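You operate a simulated robot arm through the tools that you are given. There is no shell and no other tool. Be economical: measure what you need, move in short steps, check, and stop when the job is done.

The job below is to be done with a simulated robot arm. You get a single attempt, and the scene is never put back.

TASK
Load the blue car on the ferry: ferry to the ramp, ramp down, car on, ramp up, barrier down.
Fine: the green handwheel winds the ramp; roll the car, don't lift it, onto the car deck, clear of the ramp; the other cars wait.

The check looks at the end state, three seconds after you hand in, the way a careful person would. Anything else that was tipped, shoved, dropped, spilled or broken makes it a failure.

THE ROBOT
A 6-joint arm with a two-finger parallel gripper, fixed in place. Base frame: the origin is at the foot of the arm, x ahead of it, y to its left, z up; the work surface is at about z = 0.76. Lengths are in m, angles in degrees, forces in N, time in s.
With the tool pointing down near the work surface it reaches from about 0.16 to 0.74 m from the base axis. Its first joint turns from -166.0 to 166.0 degrees. Payload 3.91 kg.
Tool frame: the origin (TCP) lies between the finger pads and is the grasp point; the fingertips stand 0.03 m ahead of it; z points along the fingers, y is the line along which they close. Largest opening 0.11 m; finger width 0.02, thickness 0.01; the body of the gripper, 0.048 by 0.112 m, starts 0.055 m behind the TCP.
Orientation is that of the tool frame in the base frame, as [roll, pitch, yaw] about the fixed x, y, z axes, in that order (R = Rz(yaw) Ry(pitch) Rx(roll)). With the fingers straight down and closing along the base's y, the tool's x points along the base's -x, its y along +y and its z along -z.

THE INTERFACE
- The arm moves only by the tool step_arm. Its argument "series" is text: rows parted by semicolons, each of 7 numbers parted by spaces: the shift along the tool's x, y, z in units of 200 mm (1.0 is 200 mm), then the turn, a rotation vector about the tool's x, y, z in units of 120 degrees (1.0 is 120 degrees), then the closure in counts, from 0 (fully open) to 255 (shut). In form: dx dy dz wx wy wz jaw; .... A call has 1 to 12 rows; each row is the pose to reach, as a shift and turn from the pose commanded when the call began, along the tool's axes at that moment. A call with a number of a shift or a turn outside -1 to 1 is refused whole. A row lasts 0.2 s, in which the tool goes at most 0.05 m and 8.6 degrees; a call with a longer step from one row to the next is refused whole, and so is a gripper value outside its range. A pose out of reach is approached as far as the arm can. The call stops where the force on the tool passes 90 N (or 10 N more than at its start, if that is more) or the arm is blocked; 0.2 s more then pass. Each finger travels about 0.045 m/s and halts on what it meets, pressing with about 21 N; the grip force reading is that of the motor and also rises with nothing between the fingers. The clock runs only during rows and for 0.2 s after the last one: add rows that repeat a pose to give the fingers time. The reply holds the time, the measured pose of the TCP, the force on the tool along the base axes, the opening and the grip force, in the units named above and with some noise.
- Cameras (640 x 400 px; columns grow to the right, rows downward): "scene" is fixed at [0.2207, 0.5026, 1.529]; the picture's right is [-0.61, -0.79, 0.00], its down [-0.69, 0.54, -0.48] and it looks along [0.38, -0.29, -0.88] (base axes); focal length 313 px, centre (320, 200). "wrist" rides on the gripper at [0.071, 0.022, -0.107] in the tool frame; the picture's right is [-0.29, 0.96, 0.00], its down [-0.76, -0.23, -0.61] and it looks along [-0.58, -0.18, 0.79] (tool axes); focal length 243 px, centre (320, 200). There is no depth. A picture from a camera that has moved, and an enlarged one, comes with that camera's place and axes in the base frame and with its lens. The place of the scene camera against the robot may be out by one fixed shift of up to 0.012 m in any direction.
- capture(camera): a new picture of that camera. No time passes.
- raise_lower(by): slides the trunk up (or, below 0, down) by that many m; the arm rides with it, the base frame stays. It gives what a move gives, with no picture.
- inspect(camera, box): a new picture of the part [left, top, right, bottom] of that camera's present view, enlarged. No time passes.
- close_job(): hands the job in; it is judged then, once.

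Go step by step. Nothing tells you positions but the pictures and the camera data: compare them with the known pose of the tool, close in by small moves and look again before you grip or let go. The budget is 120 turns and 76 pictures, counting those below and the enlarged ones. Unless the task says otherwise, let go and move clear before handing in, and close with one line.

The tools are called after ">>>" by a JSON object that holds its "fn" and its "kwargs". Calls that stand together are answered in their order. step_arm: Moves the arm, as the interface text tells. Its arguments: {"type":"object","properties":{"series":{"type":"string"}},"required":["series"]} The other tools are called the same way: raise_lower (by) slides the trunk up or down; capture (camera) takes a picture; inspect (camera, box) takes an enlarged picture of a part of a camera's view; close_job () hands the job in.

At the start:

```text
clock: 0.0
tcp_pos: [0.4701, 0.1108, 1.0831]
tool_rot: [180.0, 0.0, 179.9]
ft_force: [0.0, 0.4, 0.2]
finger_gap: 0.11
grasp_force: 0.1
trunk travel left (down, up): [-0.525, 0.065]
```

scene: 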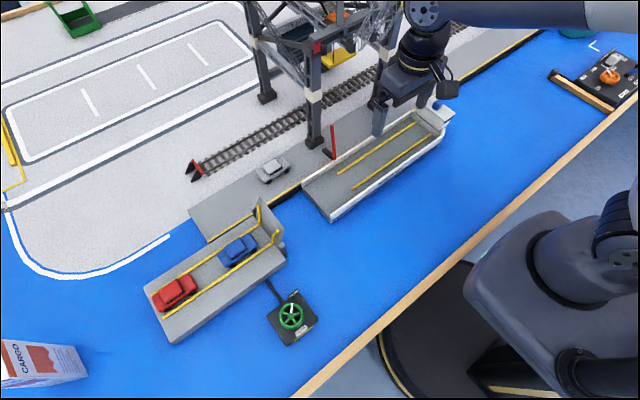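
wrist: 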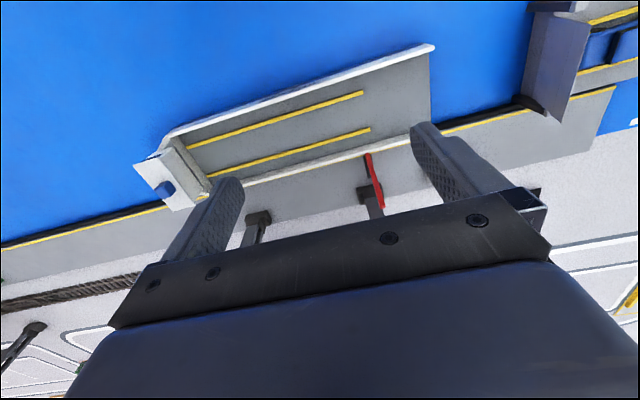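

I see a ferry (grey deck with yellow lines) by the quay, a pier with a blue and a red car with a ramp at its end, and a green handwheel. I'll look closer first.

>>> {"fn": "inspect", "kwargs": {"camera": "scene", "box": [130, 180, 330, 350]}}

>>> {"fn": "inspect", "kwargs": {"camera": "scene", "box": [290, 80, 470, 230]}}

>>> {"fn": "inspect", "kwargs": {"camera": "scene", "box": [540, 20, 640, 120]}}

```text
2.35 times, centred on (230, 265) of scene
camera zoom: at [0.2207, 0.5026, 1.529], right [-0.61, -0.79, 0.0], down [-0.69, 0.54, -0.48], along [0.38, -0.29, -0.88], focal length 736 px, centre (532, 47)
```

zoom: 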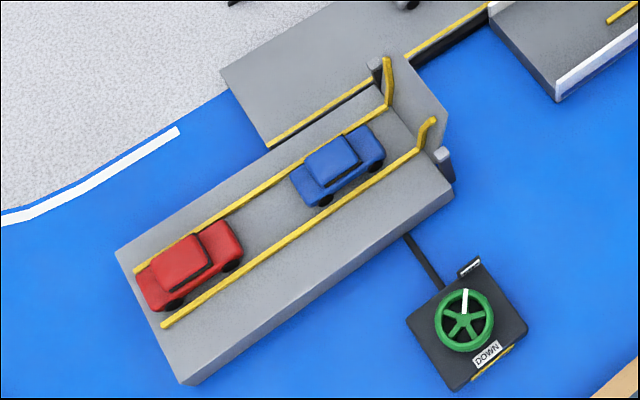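

```text
2.67 times, centred on (380, 155) of scene
camera zoom: at [0.2207, 0.5026, 1.529], right [-0.61, -0.79, 0.0], down [-0.69, 0.54, -0.48], along [0.38, -0.29, -0.88], focal length 834 px, centre (160, 320)
```

zoom: 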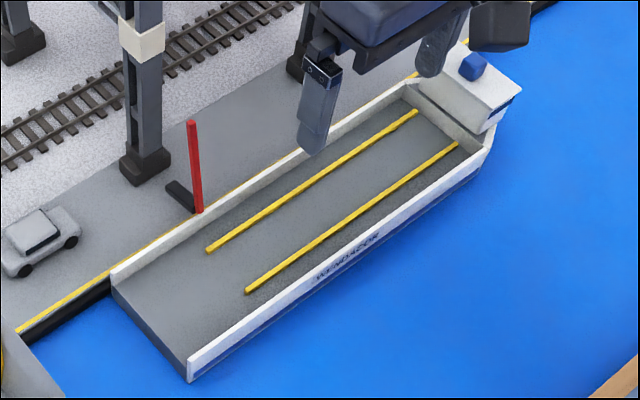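

```text
4.00 times, centred on (590, 70) of scene
camera zoom: at [0.2207, 0.5026, 1.529], right [-0.61, -0.79, 0.0], down [-0.69, 0.54, -0.48], along [0.38, -0.29, -0.88], focal length 1251 px, centre (-760, 720)
```

zoom: 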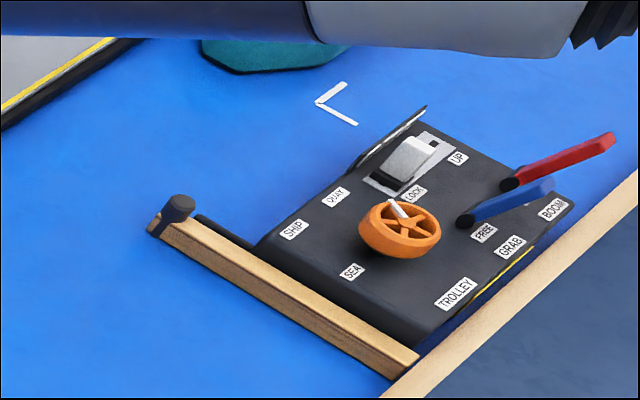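

The ferry lies along y at about x 0.48–0.59, stern at y≈0.27. The pier is at y 0.42–0.73, with the ramp raised on its end, and the handwheel is near (0.34, 0.49). I'll bring the wrist camera over for a second view.

>>> {"fn": "step_arm", "kwargs": {"series": "0.1 0.2 0 0 0 0 0; 0.2 0.4 0 0 0 0 0; 0.3 0.6 0 0 0 0 0; 0.4 0.8 0 0 0 0 0; 0.4 1 0 0 0 0 0"}}

>>> {"fn": "capture", "kwargs": {"camera": "wrist"}}

>>> {"fn": "capture", "kwargs": {"camera": "scene"}}

```text
clock: 1.2
tcp_pos: [0.3901, 0.3103, 1.0828]
tool_rot: [180.0, 0.0, 179.9]
ft_force: [0.9, -0.7, -0.8]
finger_gap: 0.1102
grasp_force: 0.0
trunk travel left (down, up): [-0.525, 0.065]
```

```text
70 pictures are left
camera wrist: at [0.3181, 0.3316, 1.1902], right [0.29, 0.96, 0.0], down [0.76, -0.23, 0.61], along [0.58, -0.18, -0.79], focal length 243 px, centre (320, 200)
```

wrist: 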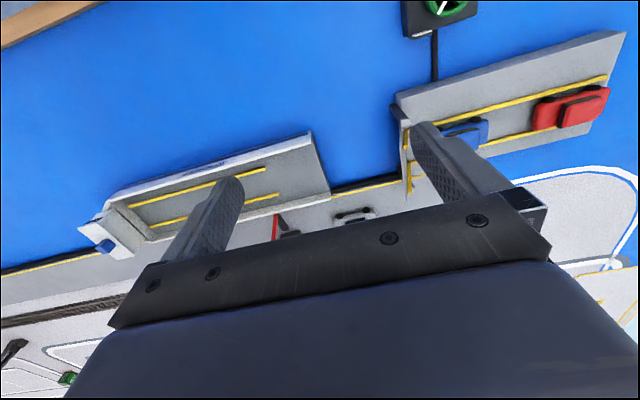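

```text
69 pictures are left
```

scene: 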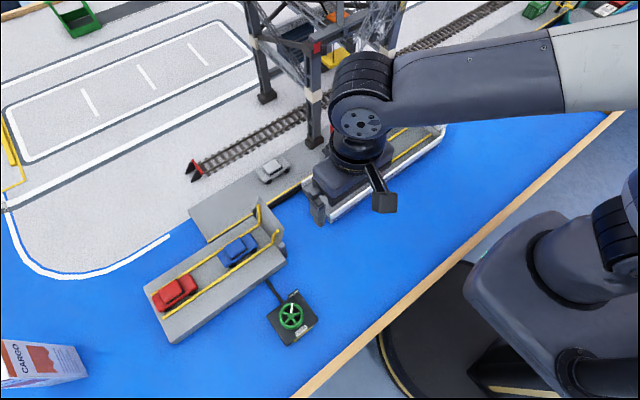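

I can see the barrier, ramp and ferry from here; enlarging those parts.

>>> {"fn": "inspect", "kwargs": {"camera": "wrist", "box": [70, 120, 400, 270]}}

>>> {"fn": "inspect", "kwargs": {"camera": "wrist", "box": [370, 0, 640, 200]}}

```text
1.94 times, centred on (235, 195) of wrist
camera zoom: at [0.3181, 0.3316, 1.1902], right [0.29, 0.96, 0.0], down [0.76, -0.23, 0.61], along [0.58, -0.18, -0.79], focal length 470 px, centre (485, 210)
```

zoom: 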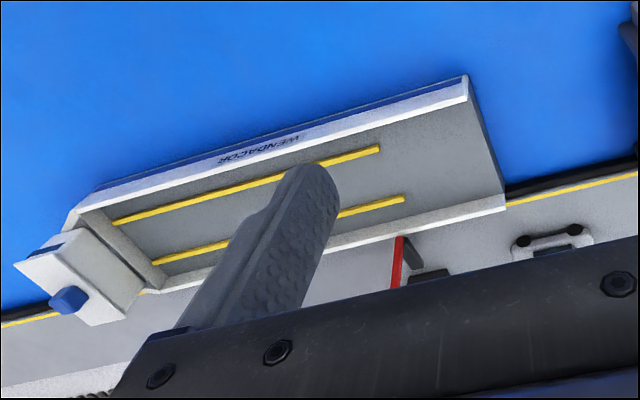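

```text
2.00 times, centred on (505, 100) of wrist
camera zoom: at [0.3181, 0.3316, 1.1902], right [0.29, 0.96, 0.0], down [0.76, -0.23, 0.61], along [0.58, -0.18, -0.79], focal length 485 px, centre (-50, 400)
```

zoom: 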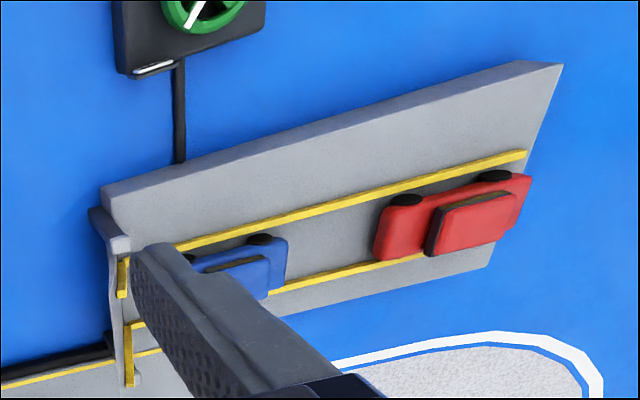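

Next I turn the wrist so its camera looks along +y, to see the ramp face, stern and barrier.

>>> {"fn": "step_arm", "kwargs": {"series": "-0.05 -0.05 0 0 0 -0.065 0; -0.1 -0.1 0 0 0 -0.13 0; -0.15 -0.15 0 0 0 -0.195 0; -0.2 -0.2 0 0 0 -0.26 0; -0.25 -0.25 0.05 0 0 -0.325 0; -0.3 -0.3 0.1 0 0 -0.39 0; -0.35 -0.35 0.15 0 0 -0.455 0; -0.4 -0.4 0.2 0 0 -0.52 0; -0.45 -0.45 0.25 0 0 -0.585 0; -0.5 -0.5 0.25 0 0 -0.65 0; -0.55 -0.55 0.25 0 0 -0.71 0; -0.55 -0.55 0.25 0 0 -0.75 0"}}

>>> {"fn": "capture", "kwargs": {"camera": "wrist"}}

```text
clock: 3.8
tcp_pos: [0.4992, 0.2002, 1.033]
tool_rot: [-179.9, 0.2, -90.0]
ft_force: [-1.3, 0.0, -0.1]
finger_gap: 0.1101
grasp_force: 0.1
trunk travel left (down, up): [-0.525, 0.065]
```

```text
66 pictures are left
camera wrist: at [0.4776, 0.1292, 1.14], right [-0.96, 0.29, 0.0], down [0.23, 0.76, 0.61], along [0.18, 0.58, -0.79], focal length 243 px, centre (320, 200)
```

wrist: 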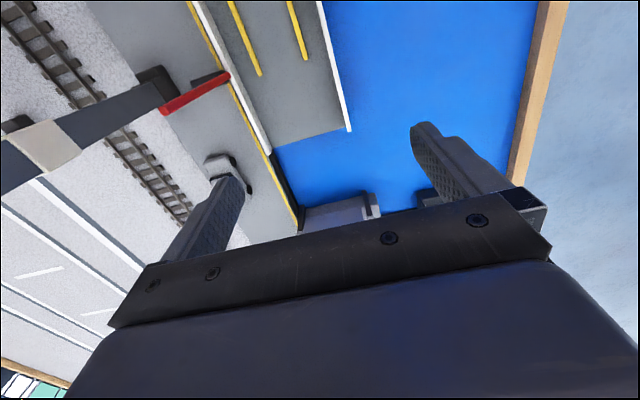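

>>> {"fn": "inspect", "kwargs": {"camera": "wrist", "box": [130, 0, 370, 150]}}

>>> {"fn": "inspect", "kwargs": {"camera": "scene", "box": [230, 120, 350, 230]}}

>>> {"fn": "inspect", "kwargs": {"camera": "wrist", "box": [250, 130, 460, 260]}}

```text
2.67 times, centred on (250, 75) of wrist
camera zoom: at [0.4776, 0.1292, 1.14], right [-0.96, 0.29, 0.0], down [0.23, 0.76, 0.61], along [0.18, 0.58, -0.79], focal length 647 px, centre (507, 533)
```

zoom: 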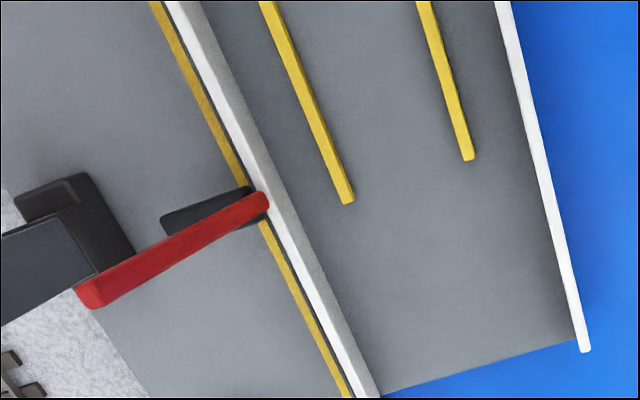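

```text
3.64 times, centred on (290, 175) of scene
camera zoom: at [0.2207, 0.5026, 1.529], right [-0.61, -0.79, 0.0], down [-0.69, 0.54, -0.48], along [0.38, -0.29, -0.88], focal length 1137 px, centre (429, 291)
```

zoom: 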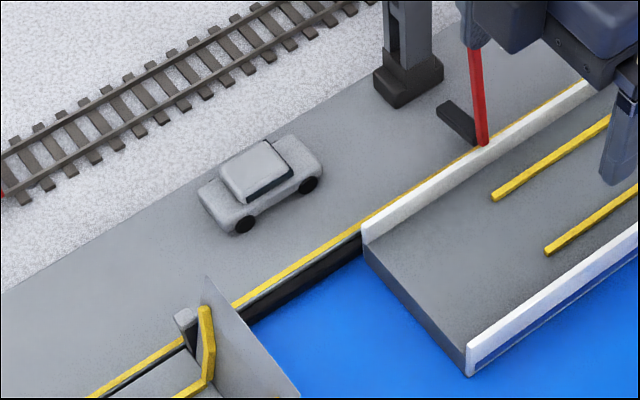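

```text
3.05 times, centred on (355, 195) of wrist
camera zoom: at [0.4776, 0.1292, 1.14], right [-0.96, 0.29, 0.0], down [0.23, 0.76, 0.61], along [0.18, 0.58, -0.79], focal length 739 px, centre (213, 215)
```

zoom: 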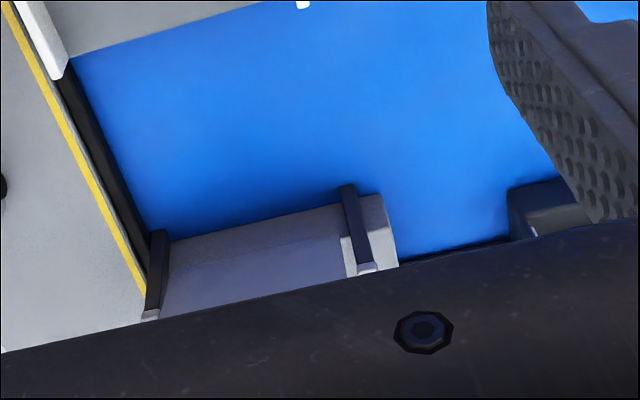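

The barrier looks like an upright red arm pivoting on the ferry's quay-side wall at about (0.60, 0.155), with a stub over the quay. Next I look at the bow to see where to push the ferry.

>>> {"fn": "step_arm", "kwargs": {"series": "0.25 0 0 0 0 0 0; 0.5 0 0 0 0 0 0; 0.75 0 0 0 0 0 0; 1 0 0 0 0 0 0"}}

>>> {"fn": "step_arm", "kwargs": {"series": "0.25 0 0 0 0 0 60; 0.5 0 0 0 0 0 120; 0.75 0 0 0 0 0 180; 1 0 0 0 0 0 255; 1 0 0 0 0 0 255; 1 0 0 0 0 0 255"}}

>>> {"fn": "capture", "kwargs": {"camera": "wrist"}}

>>> {"fn": "capture", "kwargs": {"camera": "scene"}}

```text
clock: 4.8
tcp_pos: [0.4992, 0.0003, 1.0343]
tool_rot: [180.0, 0.0, -90.0]
ft_force: [0.6, 0.0, -0.5]
finger_gap: 0.1099
grasp_force: 0.1
trunk travel left (down, up): [-0.525, 0.065]
```

```text
clock: 6.2
tcp_pos: [0.4966, -0.1992, 1.0323]
tool_rot: [180.0, 0.0, -89.9]
ft_force: [0.8, 0.6, 0.2]
finger_gap: 0.0001
grasp_force: 10.7
trunk travel left (down, up): [-0.525, 0.065]
```

```text
62 pictures are left
camera wrist: at [0.4757, -0.2707, 1.1385], right [-0.96, 0.29, 0.0], down [0.23, 0.76, 0.61], along [0.18, 0.58, -0.79], focal length 243 px, centre (320, 200)
```

wrist: 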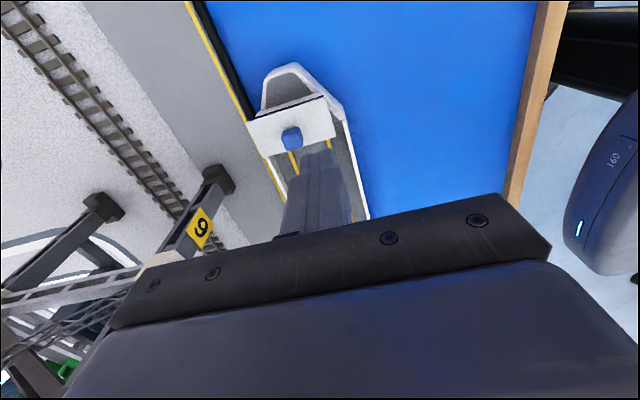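

```text
61 pictures are left
```

scene: 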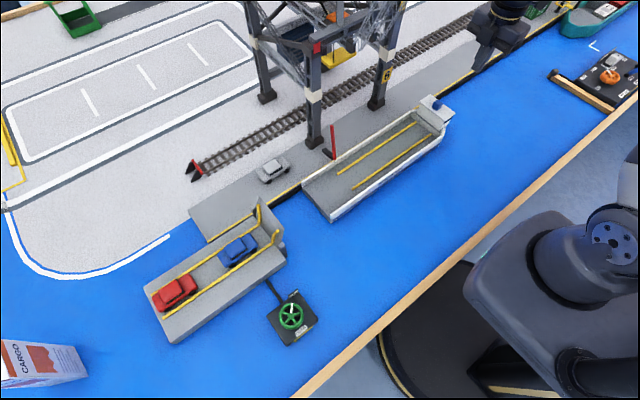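

>>> {"fn": "inspect", "kwargs": {"camera": "wrist", "box": [200, 40, 400, 240]}}

>>> {"fn": "inspect", "kwargs": {"camera": "scene", "box": [360, 70, 480, 160]}}

```text
2.00 times, centred on (300, 140) of wrist
camera zoom: at [0.4757, -0.2707, 1.1385], right [-0.96, 0.29, 0.0], down [0.23, 0.76, 0.61], along [0.18, 0.58, -0.79], focal length 485 px, centre (360, 320)
```

zoom: 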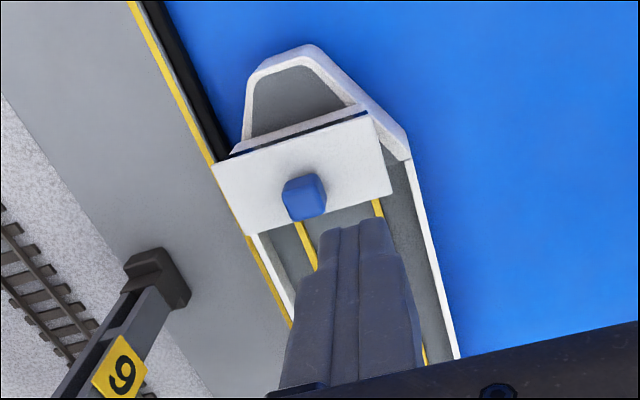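

```text
4.44 times, centred on (420, 115) of scene
camera zoom: at [0.2207, 0.5026, 1.529], right [-0.61, -0.79, 0.0], down [-0.69, 0.54, -0.48], along [0.38, -0.29, -0.88], focal length 1390 px, centre (-124, 578)
```

zoom: 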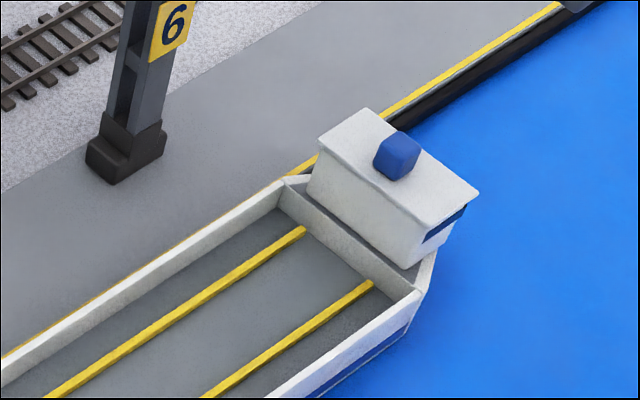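

The ferry's bow front is at y≈-0.235, x≈0.537. I'll go down in front of it with closed fingers and push it toward +y.

>>> {"fn": "step_arm", "kwargs": {"series": "0.2 -0.1 0 0 0 0 255; 0.42 -0.2 0 0 0 0 255; 0.42 -0.2 0.2 0 0 0 255; 0.42 -0.2 0.4 0 0 0 255; 0.42 -0.2 0.6 0 0 0 255; 0.42 -0.2 0.8 0 0 0 255; 0.42 -0.2 0.8 0 0 0 255"}}

>>> {"fn": "capture", "kwargs": {"camera": "wrist"}}

>>> {"fn": "inspect", "kwargs": {"camera": "scene", "box": [360, 40, 520, 140]}}

```text
clock: 7.8
tcp_pos: [0.5396, -0.2841, 0.8688]
tool_rot: [-179.9, -0.1, -90.0]
ft_force: [0.1, -0.3, -0.6]
finger_gap: 0.0
grasp_force: 20.7
trunk travel left (down, up): [-0.525, 0.065]
```

```text
58 pictures are left
camera wrist: at [0.5186, -0.3562, 0.9765], right [-0.96, 0.29, 0.0], down [0.23, 0.76, 0.61], along [0.18, 0.58, -0.79], focal length 243 px, centre (320, 200)
```

wrist: 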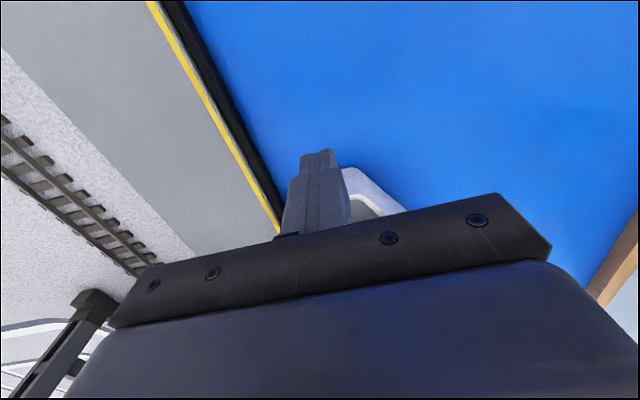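

```text
4.00 times, centred on (440, 90) of scene
camera zoom: at [0.2207, 0.5026, 1.529], right [-0.61, -0.79, 0.0], down [-0.69, 0.54, -0.48], along [0.38, -0.29, -0.88], focal length 1251 px, centre (-160, 640)
```

zoom: 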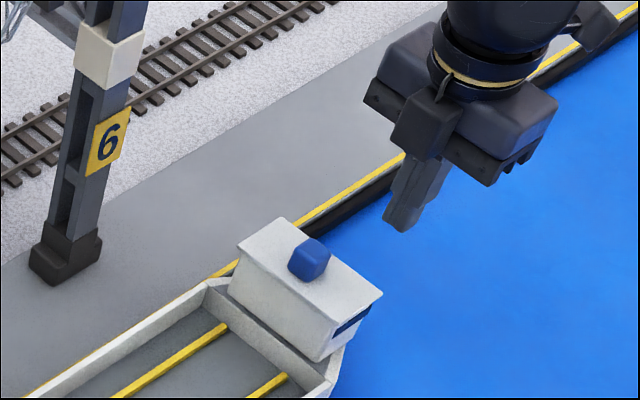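

Fingers are clear of the bow. I'll go down 60 mm, then push gently.

>>> {"fn": "step_arm", "kwargs": {"series": "0 0 0.15 0 0 0 255; 0 0 0.3 0 0 0 255; -0.1 0 0.3 0 0 0 255; -0.15 0 0.3 0 0 0 255; -0.2 0 0.3 0 0 0 255; -0.25 0 0.3 0 0 0 255; -0.3 0 0.3 0 0 0 255; -0.35 0 0.3 0 0 0 255; -0.4 0 0.3 0 0 0 255; -0.45 0 0.3 0 0 0 255"}}

>>> {"fn": "capture", "kwargs": {"camera": "scene"}}

```text
clock: 10.0
tcp_pos: [0.5388, -0.1945, 0.8113]
tool_rot: [-179.9, 0.1, -90.0]
ft_force: [0.9, -3.0, 1.1]
finger_gap: 0.0001
grasp_force: 21.2
trunk travel left (down, up): [-0.525, 0.065]
```

```text
56 pictures are left
```

scene: 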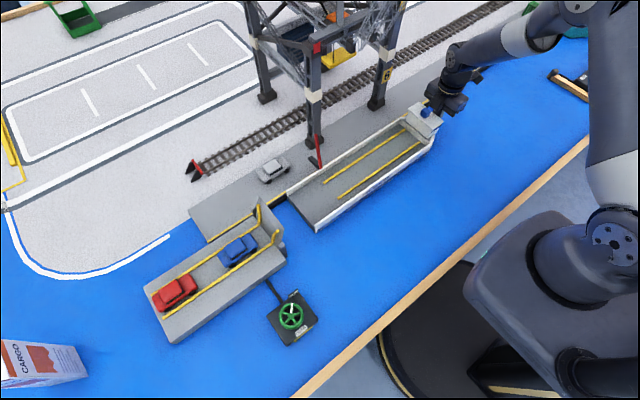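

The ferry slides easily (about 3 N) and carries the barrier with it. I'll push another 50 mm.

>>> {"fn": "step_arm", "kwargs": {"series": "-0.05 0 0 0 0 0 255; -0.1 0 0 0 0 0 255; -0.15 0 0 0 0 0 255; -0.2 0 0 0 0 0 255; -0.25 0 0 0 0 0 255; -0.25 0 0 0 0 0 255"}}

>>> {"fn": "inspect", "kwargs": {"camera": "scene", "box": [210, 150, 370, 270]}}

```text
clock: 11.4
tcp_pos: [0.5388, -0.1456, 0.8135]
tool_rot: [-180.0, 0.0, -89.9]
ft_force: [0.8, -2.8, 1.7]
finger_gap: 0.0
grasp_force: 20.7
trunk travel left (down, up): [-0.525, 0.065]
```

```text
3.33 times, centred on (290, 210) of scene
camera zoom: at [0.2207, 0.5026, 1.529], right [-0.61, -0.79, 0.0], down [-0.69, 0.54, -0.48], along [0.38, -0.29, -0.88], focal length 1043 px, centre (420, 167)
```

zoom: 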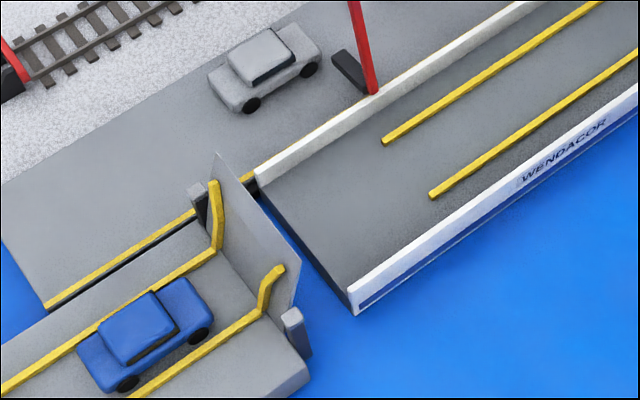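

The stern is now about 50 mm short of the pier. Before pushing further I'll back off and check the ramp reach and the barrier stub's clearance to the silver car.

>>> {"fn": "step_arm", "kwargs": {"series": "0.1 0 0 0 0 0 255; 0.15 0 -0.2 0 0 0 255; 0.15 0 -0.45 0 0 0 255; 0.15 0 -0.7 0 0 0 255; 0.15 0.1 -0.95 0 0 0 255; -0.1 0.2 -0.95 0 0 0 255; -0.35 0.3 -0.95 0 0 0 255; -0.6 0.3 -0.95 0 0 0 255; -0.8 0.3 -0.95 0 0 0 255; -1 0.3 -0.95 0 0 0 255"}}

>>> {"fn": "step_arm", "kwargs": {"series": "-0.25 0 0 0 0 0 255; -0.5 0 0 0 0 0 255; -0.5 0 0.2 0 0 0 255; -0.5 0 0.2 0 0 0 255"}}

>>> {"fn": "capture", "kwargs": {"camera": "wrist"}}

```text
refused: row 5 steps farther than a row can; nothing moved
```

```text
clock: 11.9
tcp_pos: [0.5383, -0.101, 0.8126]
tool_rot: [-179.6, -1.0, -90.1]
ft_force: [-1.0, -32.4, -1.8]
finger_gap: 0.0
grasp_force: 20.8
trunk travel left (down, up): [-0.525, 0.065]
stopped in row 2: the force on the tool passed its limit (the readings are from after the stop); the commanded pose is now the measured one
```

```text
54 pictures are left
camera wrist: at [0.5155, -0.1712, 0.9215], right [-0.96, 0.29, -0.01], down [0.23, 0.77, 0.6], along [0.18, 0.57, -0.8], focal length 243 px, centre (320, 200)
```

wrist: 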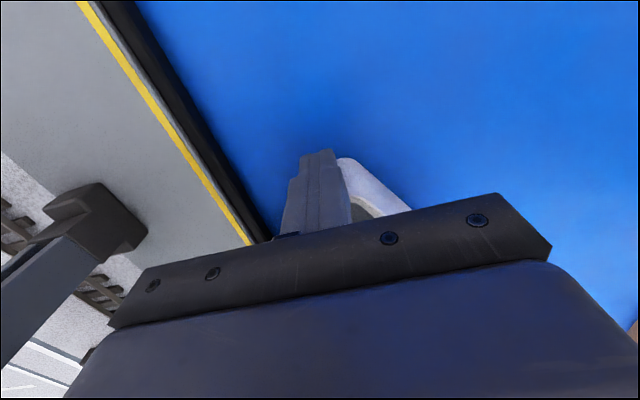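

My first call was refused (a step was too long), so the second one pushed the ferry another 45 mm until it met something firm. I must see what it touched.

>>> {"fn": "inspect", "kwargs": {"camera": "scene", "box": [210, 150, 370, 270]}}

>>> {"fn": "inspect", "kwargs": {"camera": "scene", "box": [240, 130, 330, 200]}}

```text
3.33 times, centred on (290, 210) of scene
camera zoom: at [0.2207, 0.5026, 1.529], right [-0.61, -0.79, 0.0], down [-0.69, 0.54, -0.48], along [0.38, -0.29, -0.88], focal length 1043 px, centre (420, 167)
```

zoom: 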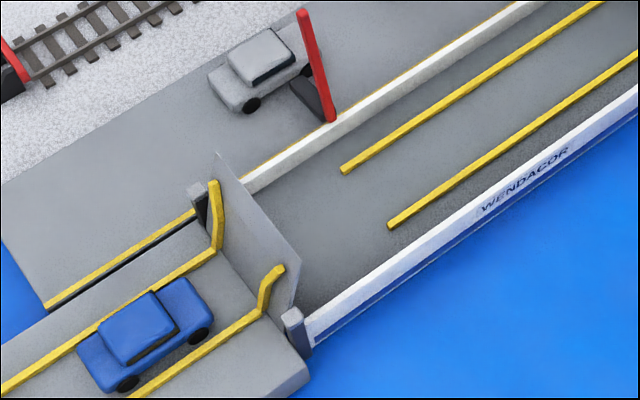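

```text
5.71 times, centred on (285, 165) of scene
camera zoom: at [0.2207, 0.5026, 1.529], right [-0.61, -0.79, 0.0], down [-0.69, 0.54, -0.48], along [0.38, -0.29, -0.88], focal length 1787 px, centre (520, 400)
```

zoom: 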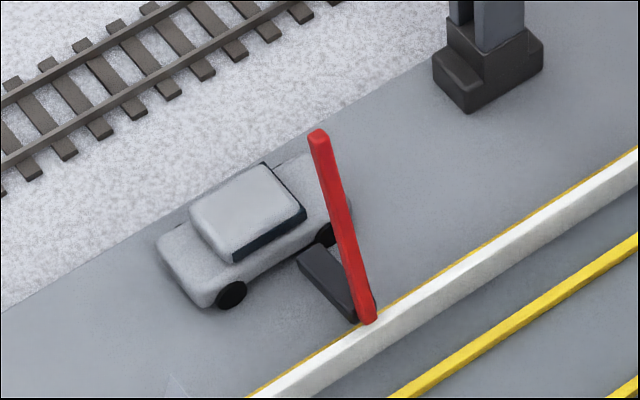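

The ferry came to rest against the pier end (a firm dock), and the silver car hasn't moved. Now I back off, rise, and go look at the handwheel.

>>> {"fn": "step_arm", "kwargs": {"series": "0.1 0 0 0 0 0 255; 0.15 0 -0.2 0 0 0 255; 0.15 0 -0.4 0 0 0 255; 0.15 0 -0.6 0 0 0 255; 0.15 0.1 -0.8 0 0 0 255; 0 0.25 -0.9 0 0 0 255; -0.15 0.4 -0.95 0 0 0 200; -0.3 0.55 -0.95 0 0 0 100; -0.48 0.7 -0.95 0 0 0 0; -0.66 0.85 -0.95 0 0 0 0; -0.84 0.95 -0.95 0 0 0 0; -1 1 -0.95 0 0 0 0"}}

```text
clock: 14.5
tcp_pos: [0.3348, 0.1045, 1.0016]
tool_rot: [-179.7, -0.9, -90.1]
ft_force: [0.6, 0.8, 0.1]
finger_gap: 0.1098
grasp_force: 0.0
trunk travel left (down, up): [-0.525, 0.065]
```

>>> {"fn": "step_arm", "kwargs": {"series": "-0.25 0 0 0 0 0 0; -0.5 0 0 0 0 0 0; -0.75 0 0 0 0 0 0; -1 0 0 0 0 0 0"}}

>>> {"fn": "step_arm", "kwargs": {"series": "-0.25 0 0 0 0 0 0; -0.5 0 0 0 0 0 0; -0.5 0 0 0 0 0 0"}}

>>> {"fn": "capture", "kwargs": {"camera": "wrist"}}

>>> {"fn": "inspect", "kwargs": {"camera": "scene", "box": [250, 270, 340, 360]}}

```text
clock: 15.5
tcp_pos: [0.3357, 0.3079, 0.9973]
tool_rot: [-179.6, -0.7, -90.1]
ft_force: [-0.3, 0.2, 0.2]
finger_gap: 0.11
grasp_force: 0.0
trunk travel left (down, up): [-0.525, 0.065]
```

```text
clock: 16.3
tcp_pos: [0.3354, 0.4068, 0.9978]
tool_rot: [-179.6, -0.7, -90.1]
ft_force: [0.0, 0.0, -0.1]
finger_gap: 0.1101
grasp_force: 0.0
trunk travel left (down, up): [-0.525, 0.065]
```

```text
51 pictures are left
camera wrist: at [0.3123, 0.3371, 1.1048], right [-0.96, 0.29, -0.01], down [0.23, 0.77, 0.6], along [0.18, 0.57, -0.8], focal length 243 px, centre (320, 200)
```

wrist: 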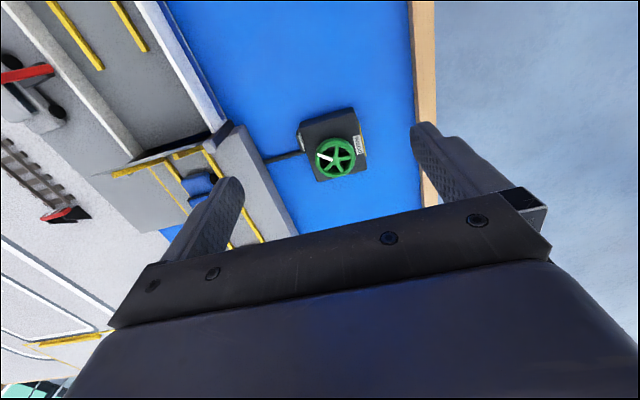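

```text
4.44 times, centred on (295, 315) of scene
camera zoom: at [0.2207, 0.5026, 1.529], right [-0.61, -0.79, 0.0], down [-0.69, 0.54, -0.48], along [0.38, -0.29, -0.88], focal length 1390 px, centre (431, -311)
```

zoom: 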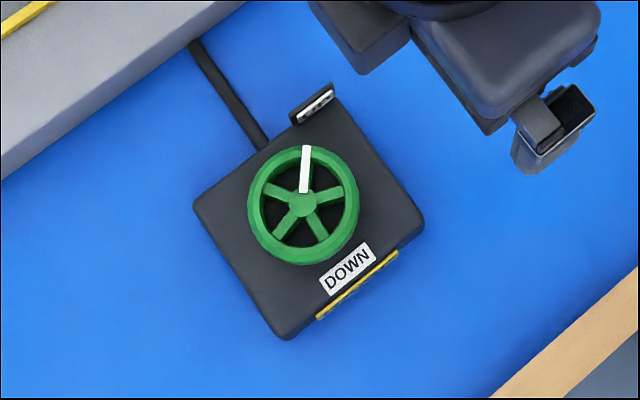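

>>> {"fn": "inspect", "kwargs": {"camera": "wrist", "box": [260, 90, 400, 190]}}

>>> {"fn": "inspect", "kwargs": {"camera": "wrist", "box": [90, 60, 290, 210]}}

```text
4.00 times, centred on (330, 140) of wrist
camera zoom: at [0.3123, 0.3371, 1.1048], right [-0.96, 0.29, -0.01], down [0.23, 0.77, 0.6], along [0.18, 0.57, -0.8], focal length 970 px, centre (280, 440)
```

zoom: 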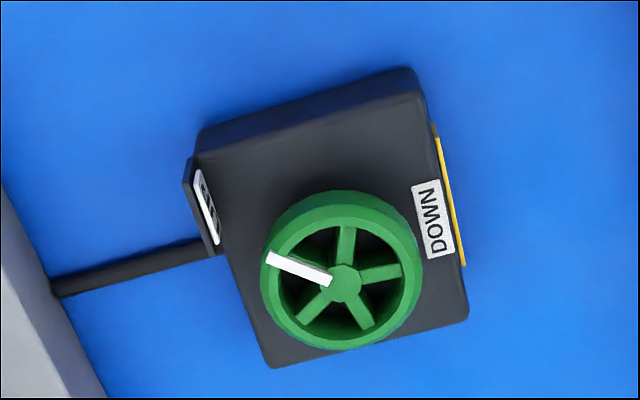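

```text
2.67 times, centred on (190, 135) of wrist
camera zoom: at [0.3123, 0.3371, 1.1048], right [-0.96, 0.29, -0.01], down [0.23, 0.77, 0.6], along [0.18, 0.57, -0.8], focal length 647 px, centre (667, 373)
```

zoom: 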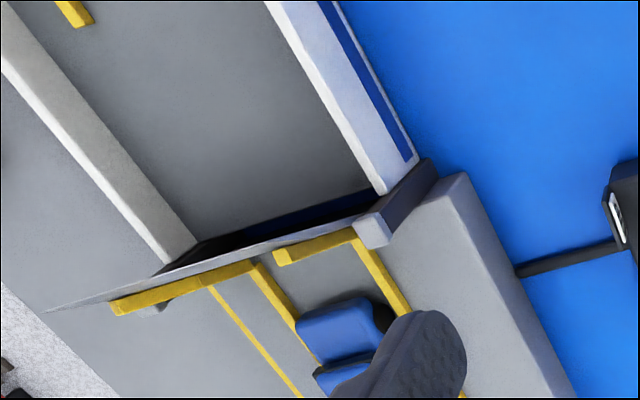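

The ferry's stern is snug against the pier and the ramp will drop between its side walls. The wheel hub is at about (0.340, 0.489, 0.807), 55 mm across; I'll hover above it and look closely.

>>> {"fn": "step_arm", "kwargs": {"series": "-0.15 0 0.1 0 0 0 80; -0.3 -0.02 0.25 0 0 0 80; -0.41 -0.02 0.4 0 0 0 80; -0.41 -0.02 0.55 0 0 0 80; -0.41 -0.02 0.65 0 0 0 80; -0.41 -0.02 0.65 0 0 0 80"}}

>>> {"fn": "capture", "kwargs": {"camera": "wrist"}}

>>> {"fn": "inspect", "kwargs": {"camera": "wrist", "box": [240, 60, 400, 160]}}

```text
clock: 17.7
tcp_pos: [0.3424, 0.4858, 0.8653]
tool_rot: [-179.7, -0.8, -90.0]
ft_force: [-0.1, -0.3, 0.8]
finger_gap: 0.0755
grasp_force: 0.0
trunk travel left (down, up): [-0.525, 0.065]
```

```text
47 pictures are left
camera wrist: at [0.3195, 0.4153, 0.9736], right [-0.96, 0.29, -0.01], down [0.23, 0.77, 0.6], along [0.18, 0.57, -0.8], focal length 243 px, centre (320, 200)
```

wrist: 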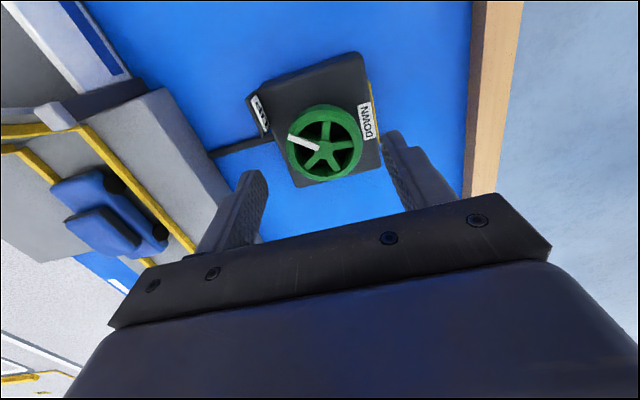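

```text
4.00 times, centred on (320, 110) of wrist
camera zoom: at [0.3195, 0.4153, 0.9736], right [-0.96, 0.29, -0.01], down [0.23, 0.77, 0.6], along [0.18, 0.57, -0.8], focal length 970 px, centre (320, 560)
```

zoom: 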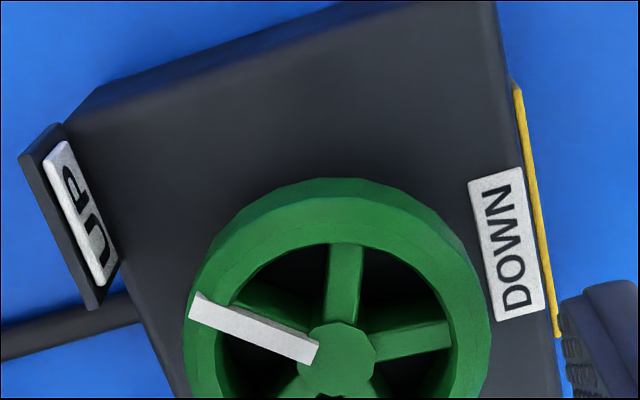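

"UP" is on the far side, "DOWN" on the near side, and the pointer is at UP. I lower around the wheel rim, watching force, then close.

>>> {"fn": "step_arm", "kwargs": {"series": "-0.01 0.015 0.1 0 0 0 80; -0.01 0.015 0.2 0 0 0 80; -0.01 0.015 0.22 0 0 0 80; -0.01 0.015 0.22 0 0 0 130; -0.01 0.015 0.22 0 0 0 200; -0.01 0.015 0.22 0 0 0 255; -0.01 0.015 0.22 0 0 0 255; -0.01 0.015 0.22 0 0 0 255"}}

>>> {"fn": "capture", "kwargs": {"camera": "wrist"}}

```text
clock: 19.5
tcp_pos: [0.3408, 0.4872, 0.8204]
tool_rot: [-179.6, -0.7, -90.1]
ft_force: [-4.1, -0.4, -3.1]
finger_gap: 0.0538
grasp_force: 45.1
trunk travel left (down, up): [-0.525, 0.065]
```

```text
45 pictures are left
camera wrist: at [0.3172, 0.4178, 0.9287], right [-0.96, 0.29, -0.01], down [0.23, 0.77, 0.6], along [0.18, 0.57, -0.8], focal length 243 px, centre (320, 200)
```

wrist: 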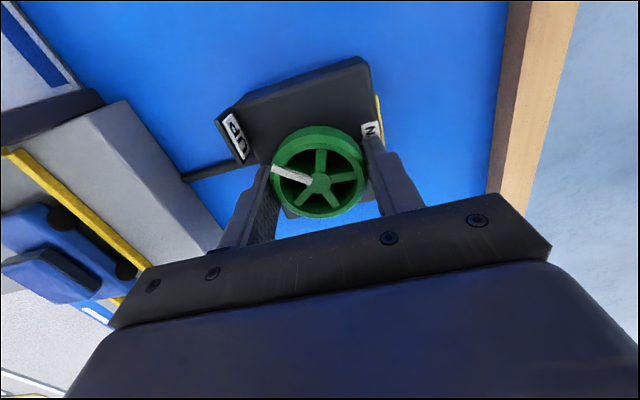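

The rim is held (54 mm). I try a small turn, clockwise from above, and see how the ramp responds.

>>> {"fn": "step_arm", "kwargs": {"series": "0 0 0 0 0 0.06 255; 0 0 0 0 0 0.12 255; 0 0 0 0 0 0.18 255; 0 0 0 0 0 0.24 255; 0 0 0 0 0 0.24 255"}}

>>> {"fn": "inspect", "kwargs": {"camera": "scene", "box": [210, 180, 350, 350]}}

```text
clock: 20.7
tcp_pos: [0.3407, 0.4868, 0.8214]
tool_rot: [-179.3, -0.6, -119.0]
ft_force: [-0.1, -3.3, 4.7]
finger_gap: 0.053
grasp_force: 44.9
trunk travel left (down, up): [-0.525, 0.065]
```

```text
2.35 times, centred on (280, 265) of scene
camera zoom: at [0.2207, 0.5026, 1.529], right [-0.61, -0.79, 0.0], down [-0.69, 0.54, -0.48], along [0.38, -0.29, -0.88], focal length 736 px, centre (414, 47)
```

zoom: 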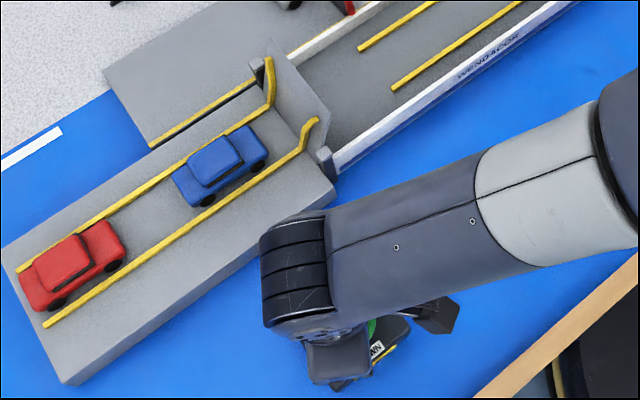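

>>> {"fn": "inspect", "kwargs": {"camera": "scene", "box": [210, 150, 370, 270]}}

>>> {"fn": "inspect", "kwargs": {"camera": "wrist", "box": [200, 80, 440, 240]}}

```text
3.33 times, centred on (290, 210) of scene
camera zoom: at [0.2207, 0.5026, 1.529], right [-0.61, -0.79, 0.0], down [-0.69, 0.54, -0.48], along [0.38, -0.29, -0.88], focal length 1043 px, centre (420, 167)
```

zoom: 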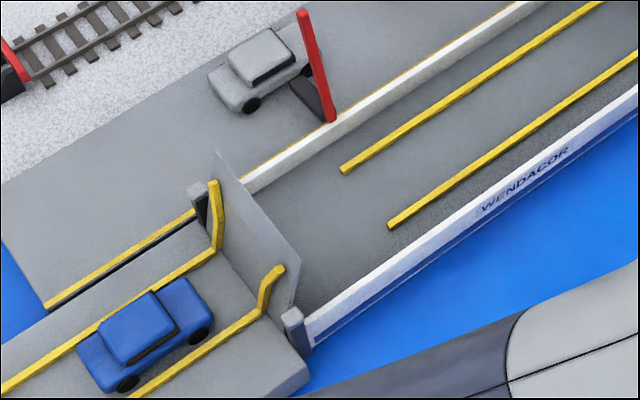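

```text
2.50 times, centred on (320, 160) of wrist
camera zoom: at [0.2864, 0.4366, 0.9281], right [-0.7, 0.72, -0.01], down [0.57, 0.56, 0.6], along [0.44, 0.41, -0.8], focal length 606 px, centre (320, 300)
```

zoom: 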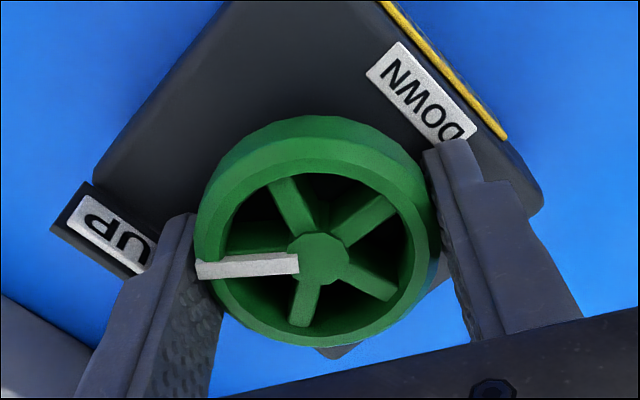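

The pointer didn't follow: the wheel is at its stop that way. I turn the other way (counter-clockwise from above).

>>> {"fn": "step_arm", "kwargs": {"series": "0 0 0 0 0 -0.06 255; 0 0 0 0 0 -0.12 255; 0 0 0 0 0 -0.18 255; 0 0 0 0 0 -0.24 255; 0 0 0 0 0 -0.3 255; 0 0 0 0 0 -0.36 255; 0 0 0 0 0 -0.42 255; 0 0 0 0 0 -0.48 255; 0 0 0 0 0 -0.54 255; 0 0 0 0 0 -0.54 255"}}

>>> {"fn": "inspect", "kwargs": {"camera": "scene", "box": [210, 150, 370, 270]}}

>>> {"fn": "inspect", "kwargs": {"camera": "wrist", "box": [200, 80, 440, 240]}}

```text
clock: 22.9
tcp_pos: [0.3384, 0.4867, 0.8208]
tool_rot: [179.9, -0.9, -54.0]
ft_force: [-8.4, -2.7, 8.1]
finger_gap: 0.053
grasp_force: 44.9
trunk travel left (down, up): [-0.525, 0.065]
```

```text
3.33 times, centred on (290, 210) of scene
camera zoom: at [0.2207, 0.5026, 1.529], right [-0.61, -0.79, 0.0], down [-0.69, 0.54, -0.48], along [0.38, -0.29, -0.88], focal length 1043 px, centre (420, 167)
```

zoom: 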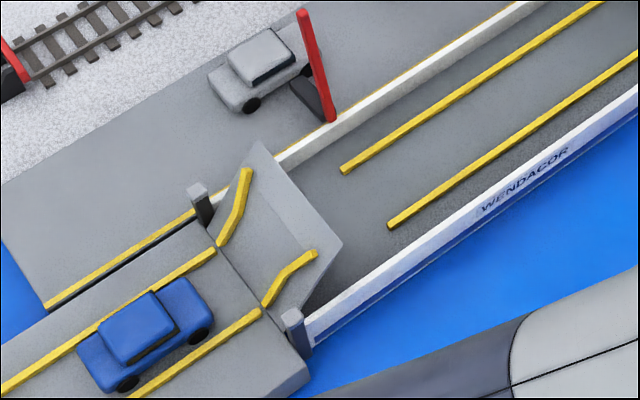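

```text
2.50 times, centred on (320, 160) of wrist
camera zoom: at [0.362, 0.418, 0.9287], right [-0.94, -0.33, 0.0], down [-0.26, 0.76, 0.6], along [-0.19, 0.56, -0.8], focal length 606 px, centre (320, 300)
```

zoom: 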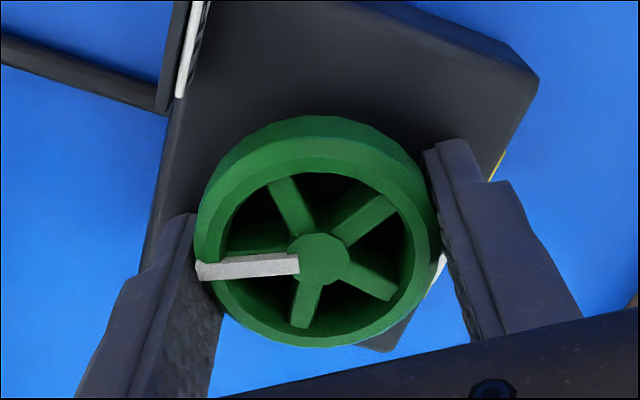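

The ramp is lowering as the wheel turns. Continuing another 65°.

>>> {"fn": "step_arm", "kwargs": {"series": "0 0 0 0 0 -0.06 255; 0 0 0 0 0 -0.12 255; 0 0 0 0 0 -0.18 255; 0 0 0 0 0 -0.24 255; 0 0 0 0 0 -0.3 255; 0 0 0 0 0 -0.36 255; 0 0 0 0 0 -0.42 255; 0 0 0 0 0 -0.48 255; 0 0 0 0 0 -0.54 255; 0 0 0 0 0 -0.54 255"}}

>>> {"fn": "inspect", "kwargs": {"camera": "scene", "box": [210, 150, 370, 270]}}

>>> {"fn": "inspect", "kwargs": {"camera": "wrist", "box": [200, 80, 440, 240]}}

```text
clock: 25.1
tcp_pos: [0.3388, 0.485, 0.8205]
tool_rot: [179.2, -0.2, 10.8]
ft_force: [-14.4, -21.3, 2.8]
finger_gap: 0.0528
grasp_force: 44.8
trunk travel left (down, up): [-0.525, 0.065]
```

```text
3.33 times, centred on (290, 210) of scene
camera zoom: at [0.2207, 0.5026, 1.529], right [-0.61, -0.79, 0.0], down [-0.69, 0.54, -0.48], along [0.38, -0.29, -0.88], focal length 1043 px, centre (420, 167)
```

zoom: 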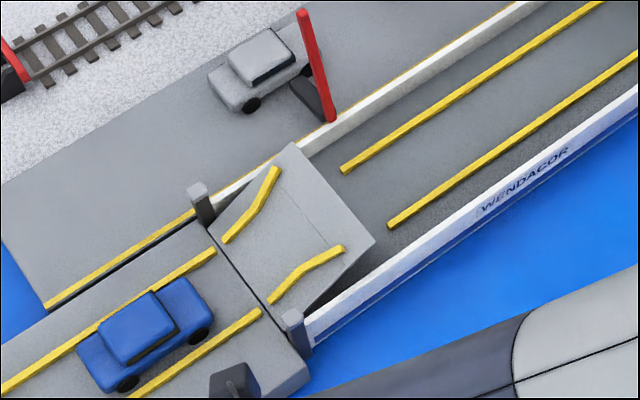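

```text
2.50 times, centred on (320, 160) of wrist
camera zoom: at [0.412, 0.4789, 0.9284], right [-0.11, -0.99, 0.01], down [-0.79, 0.09, 0.6], along [-0.6, 0.05, -0.8], focal length 606 px, centre (320, 300)
```

zoom: 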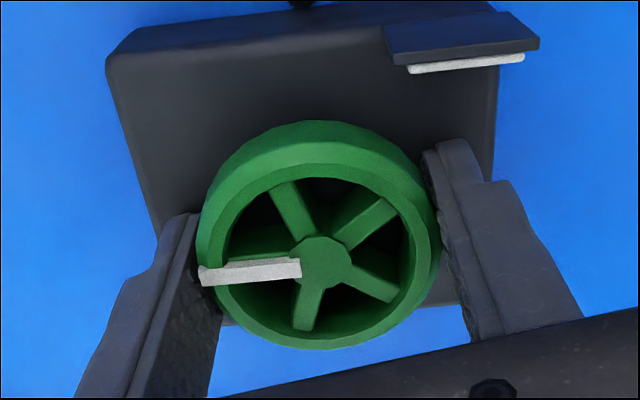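

The ramp is nearly down; continuing further until it rests.

>>> {"fn": "step_arm", "kwargs": {"series": "0 0 0 0 0 -0.05 255; 0 0 0 0 0 -0.1 255; 0 0 0 0 0 -0.15 255; 0 0 0 0 0 -0.2 255; 0 0 0 0 0 -0.25 255; 0 0 0 0 0 -0.3 255; 0 0 0 0 0 -0.35 255; 0 0 0 0 0 -0.4 255; 0 0 0 0 0 -0.4 255"}}

>>> {"fn": "inspect", "kwargs": {"camera": "scene", "box": [210, 150, 370, 270]}}

>>> {"fn": "inspect", "kwargs": {"camera": "wrist", "box": [200, 80, 440, 240]}}

```text
clock: 26.9
tcp_pos: [0.3383, 0.4864, 0.822]
tool_rot: [177.0, -0.1, 56.4]
ft_force: [49.5, -33.0, 9.6]
finger_gap: 0.0538
grasp_force: 45.2
out of reach, approached as far as the arm can: row 8, 9
trunk travel left (down, up): [-0.525, 0.065]
stopped in row 9: the force on the tool passed its limit (the readings are from after the stop); the commanded pose is now the measured one
```

```text
3.33 times, centred on (290, 210) of scene
camera zoom: at [0.2207, 0.5026, 1.529], right [-0.61, -0.79, 0.0], down [-0.69, 0.54, -0.48], along [0.38, -0.29, -0.88], focal length 1043 px, centre (420, 167)
```

zoom: 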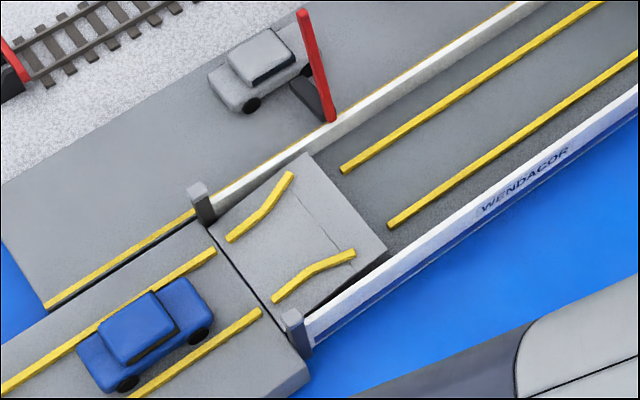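

```text
2.50 times, centred on (320, 160) of wrist
camera zoom: at [0.3919, 0.5367, 0.9302], right [0.64, -0.77, 0.05], down [-0.64, -0.49, 0.59], along [-0.43, -0.41, -0.8], focal length 606 px, centre (320, 300)
```

zoom: 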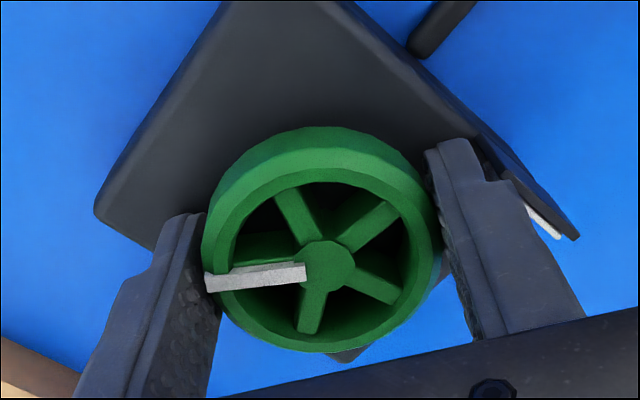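

The wrist reached its turn limit with about 175° wound; the ramp still seems slightly up. I'll let go, lift, turn back and regrip.

>>> {"fn": "step_arm", "kwargs": {"series": "0 0 0 0 0 0 80; 0 0 0 0 0 0 80; 0 0 0 0 0 0 80; 0 0 -0.15 0 0 0 80; 0 0 -0.25 0 0 0.07 80; 0 0 -0.25 0 0 0.14 80; 0 0 -0.25 0 0 0.21 80; 0 0 -0.25 0 0 0.28 80; 0 0 -0.25 0 0 0.35 80; 0 0 -0.25 0 0 0.42 80; 0 0 -0.25 0 0 0.49 80; 0 0 -0.25 0 0 0.56 80"}}

>>> {"fn": "step_arm", "kwargs": {"series": "0 0 0 0 0 0.07 80; 0 0 0 0 0 0.14 80; 0 0 0 0 0 0.21 80; 0 0 0 0 0 0.28 80; 0 0 0 0 0 0.35 80; 0 0 0 0 0 0.42 80; 0 0 0 0 0 0.49 80; 0 0 0 0 0 0.56 80; 0 0 0 0 0 0.63 80; 0 0 0 0 0 0.66 80; 0 0 0 0 0 0.66 80"}}

>>> {"fn": "capture", "kwargs": {"camera": "wrist"}}

```text
clock: 29.5
tcp_pos: [0.3282, 0.4928, 0.8704]
tool_rot: [179.1, -2.8, -10.4]
ft_force: [-1.1, 0.1, -0.2]
finger_gap: 0.0757
grasp_force: 0.1
trunk travel left (down, up): [-0.525, 0.065]
```

```text
clock: 31.9
tcp_pos: [0.3286, 0.4923, 0.8723]
tool_rot: [-177.5, -1.3, -89.7]
ft_force: [0.4, 0.3, 0.1]
finger_gap: 0.0757
grasp_force: 0.0
trunk travel left (down, up): [-0.525, 0.065]
```

```text
35 pictures are left
camera wrist: at [0.3032, 0.4244, 0.9788], right [-0.96, 0.28, -0.05], down [0.2, 0.78, 0.6], along [0.21, 0.56, -0.8], focal length 243 px, centre (320, 200)
```

wrist: 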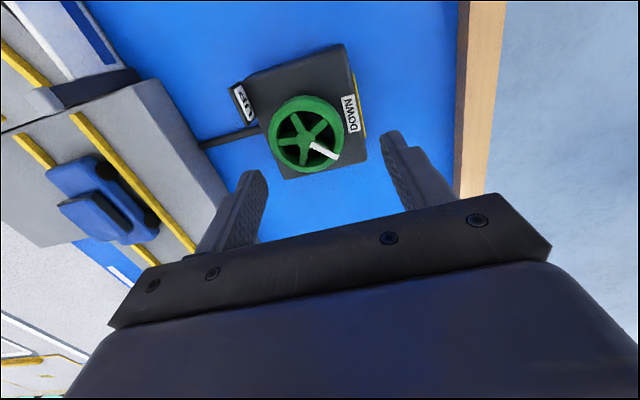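

The pointer has gone from UP to about DOWN. I regrip, straightened and centred on the wheel, to confirm whether it winds further.

>>> {"fn": "step_arm", "kwargs": {"series": "0.016 -0.046 0 -0.0208 -0.0107 0 80; 0.016 -0.046 0.13 -0.0208 -0.0107 0 80; 0.016 -0.046 0.25 -0.0208 -0.0107 0 80; 0.016 -0.046 0.25 -0.0208 -0.0107 0 160; 0.016 -0.046 0.25 -0.0208 -0.0107 0 255; 0.016 -0.046 0.25 -0.0208 -0.0107 0 255; 0.016 -0.046 0.25 -0.0208 -0.0107 0 255"}}

>>> {"fn": "step_arm", "kwargs": {"series": "0 0 0 0 0 -0.06 255; 0 0 0 0 0 -0.12 255; 0 0 0 0 0 -0.18 255; 0 0 0 0 0 -0.24 255; 0 0 0 0 0 -0.3 255; 0 0 0 0 0 -0.3 255"}}

>>> {"fn": "inspect", "kwargs": {"camera": "wrist", "box": [200, 80, 440, 240]}}

>>> {"fn": "inspect", "kwargs": {"camera": "scene", "box": [210, 150, 370, 270]}}

```text
clock: 33.5
tcp_pos: [0.3412, 0.4895, 0.8212]
tool_rot: [179.9, -0.1, -89.6]
ft_force: [-8.8, -1.9, -2.2]
finger_gap: 0.0536
grasp_force: 44.8
trunk travel left (down, up): [-0.525, 0.065]
```

```text
clock: 34.9
tcp_pos: [0.338, 0.4881, 0.82]
tool_rot: [179.6, -0.1, -53.5]
ft_force: [-33.0, -2.4, -8.4]
finger_gap: 0.0537
grasp_force: 44.7
trunk travel left (down, up): [-0.525, 0.065]
```

```text
2.50 times, centred on (320, 160) of wrist
camera zoom: at [0.3623, 0.419, 0.9281], right [-0.94, -0.34, 0.0], down [-0.27, 0.75, 0.61], along [-0.21, 0.57, -0.8], focal length 606 px, centre (320, 300)
```

zoom: 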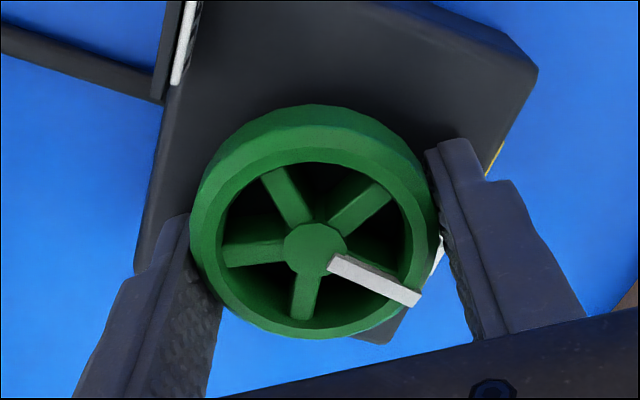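

```text
3.33 times, centred on (290, 210) of scene
camera zoom: at [0.2207, 0.5026, 1.529], right [-0.61, -0.79, 0.0], down [-0.69, 0.54, -0.48], along [0.38, -0.29, -0.88], focal length 1043 px, centre (420, 167)
```

zoom: 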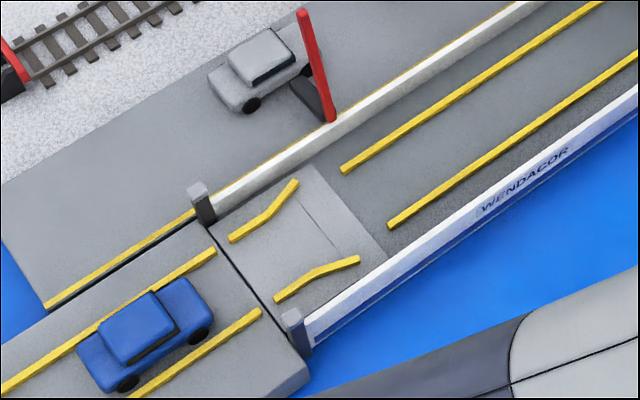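

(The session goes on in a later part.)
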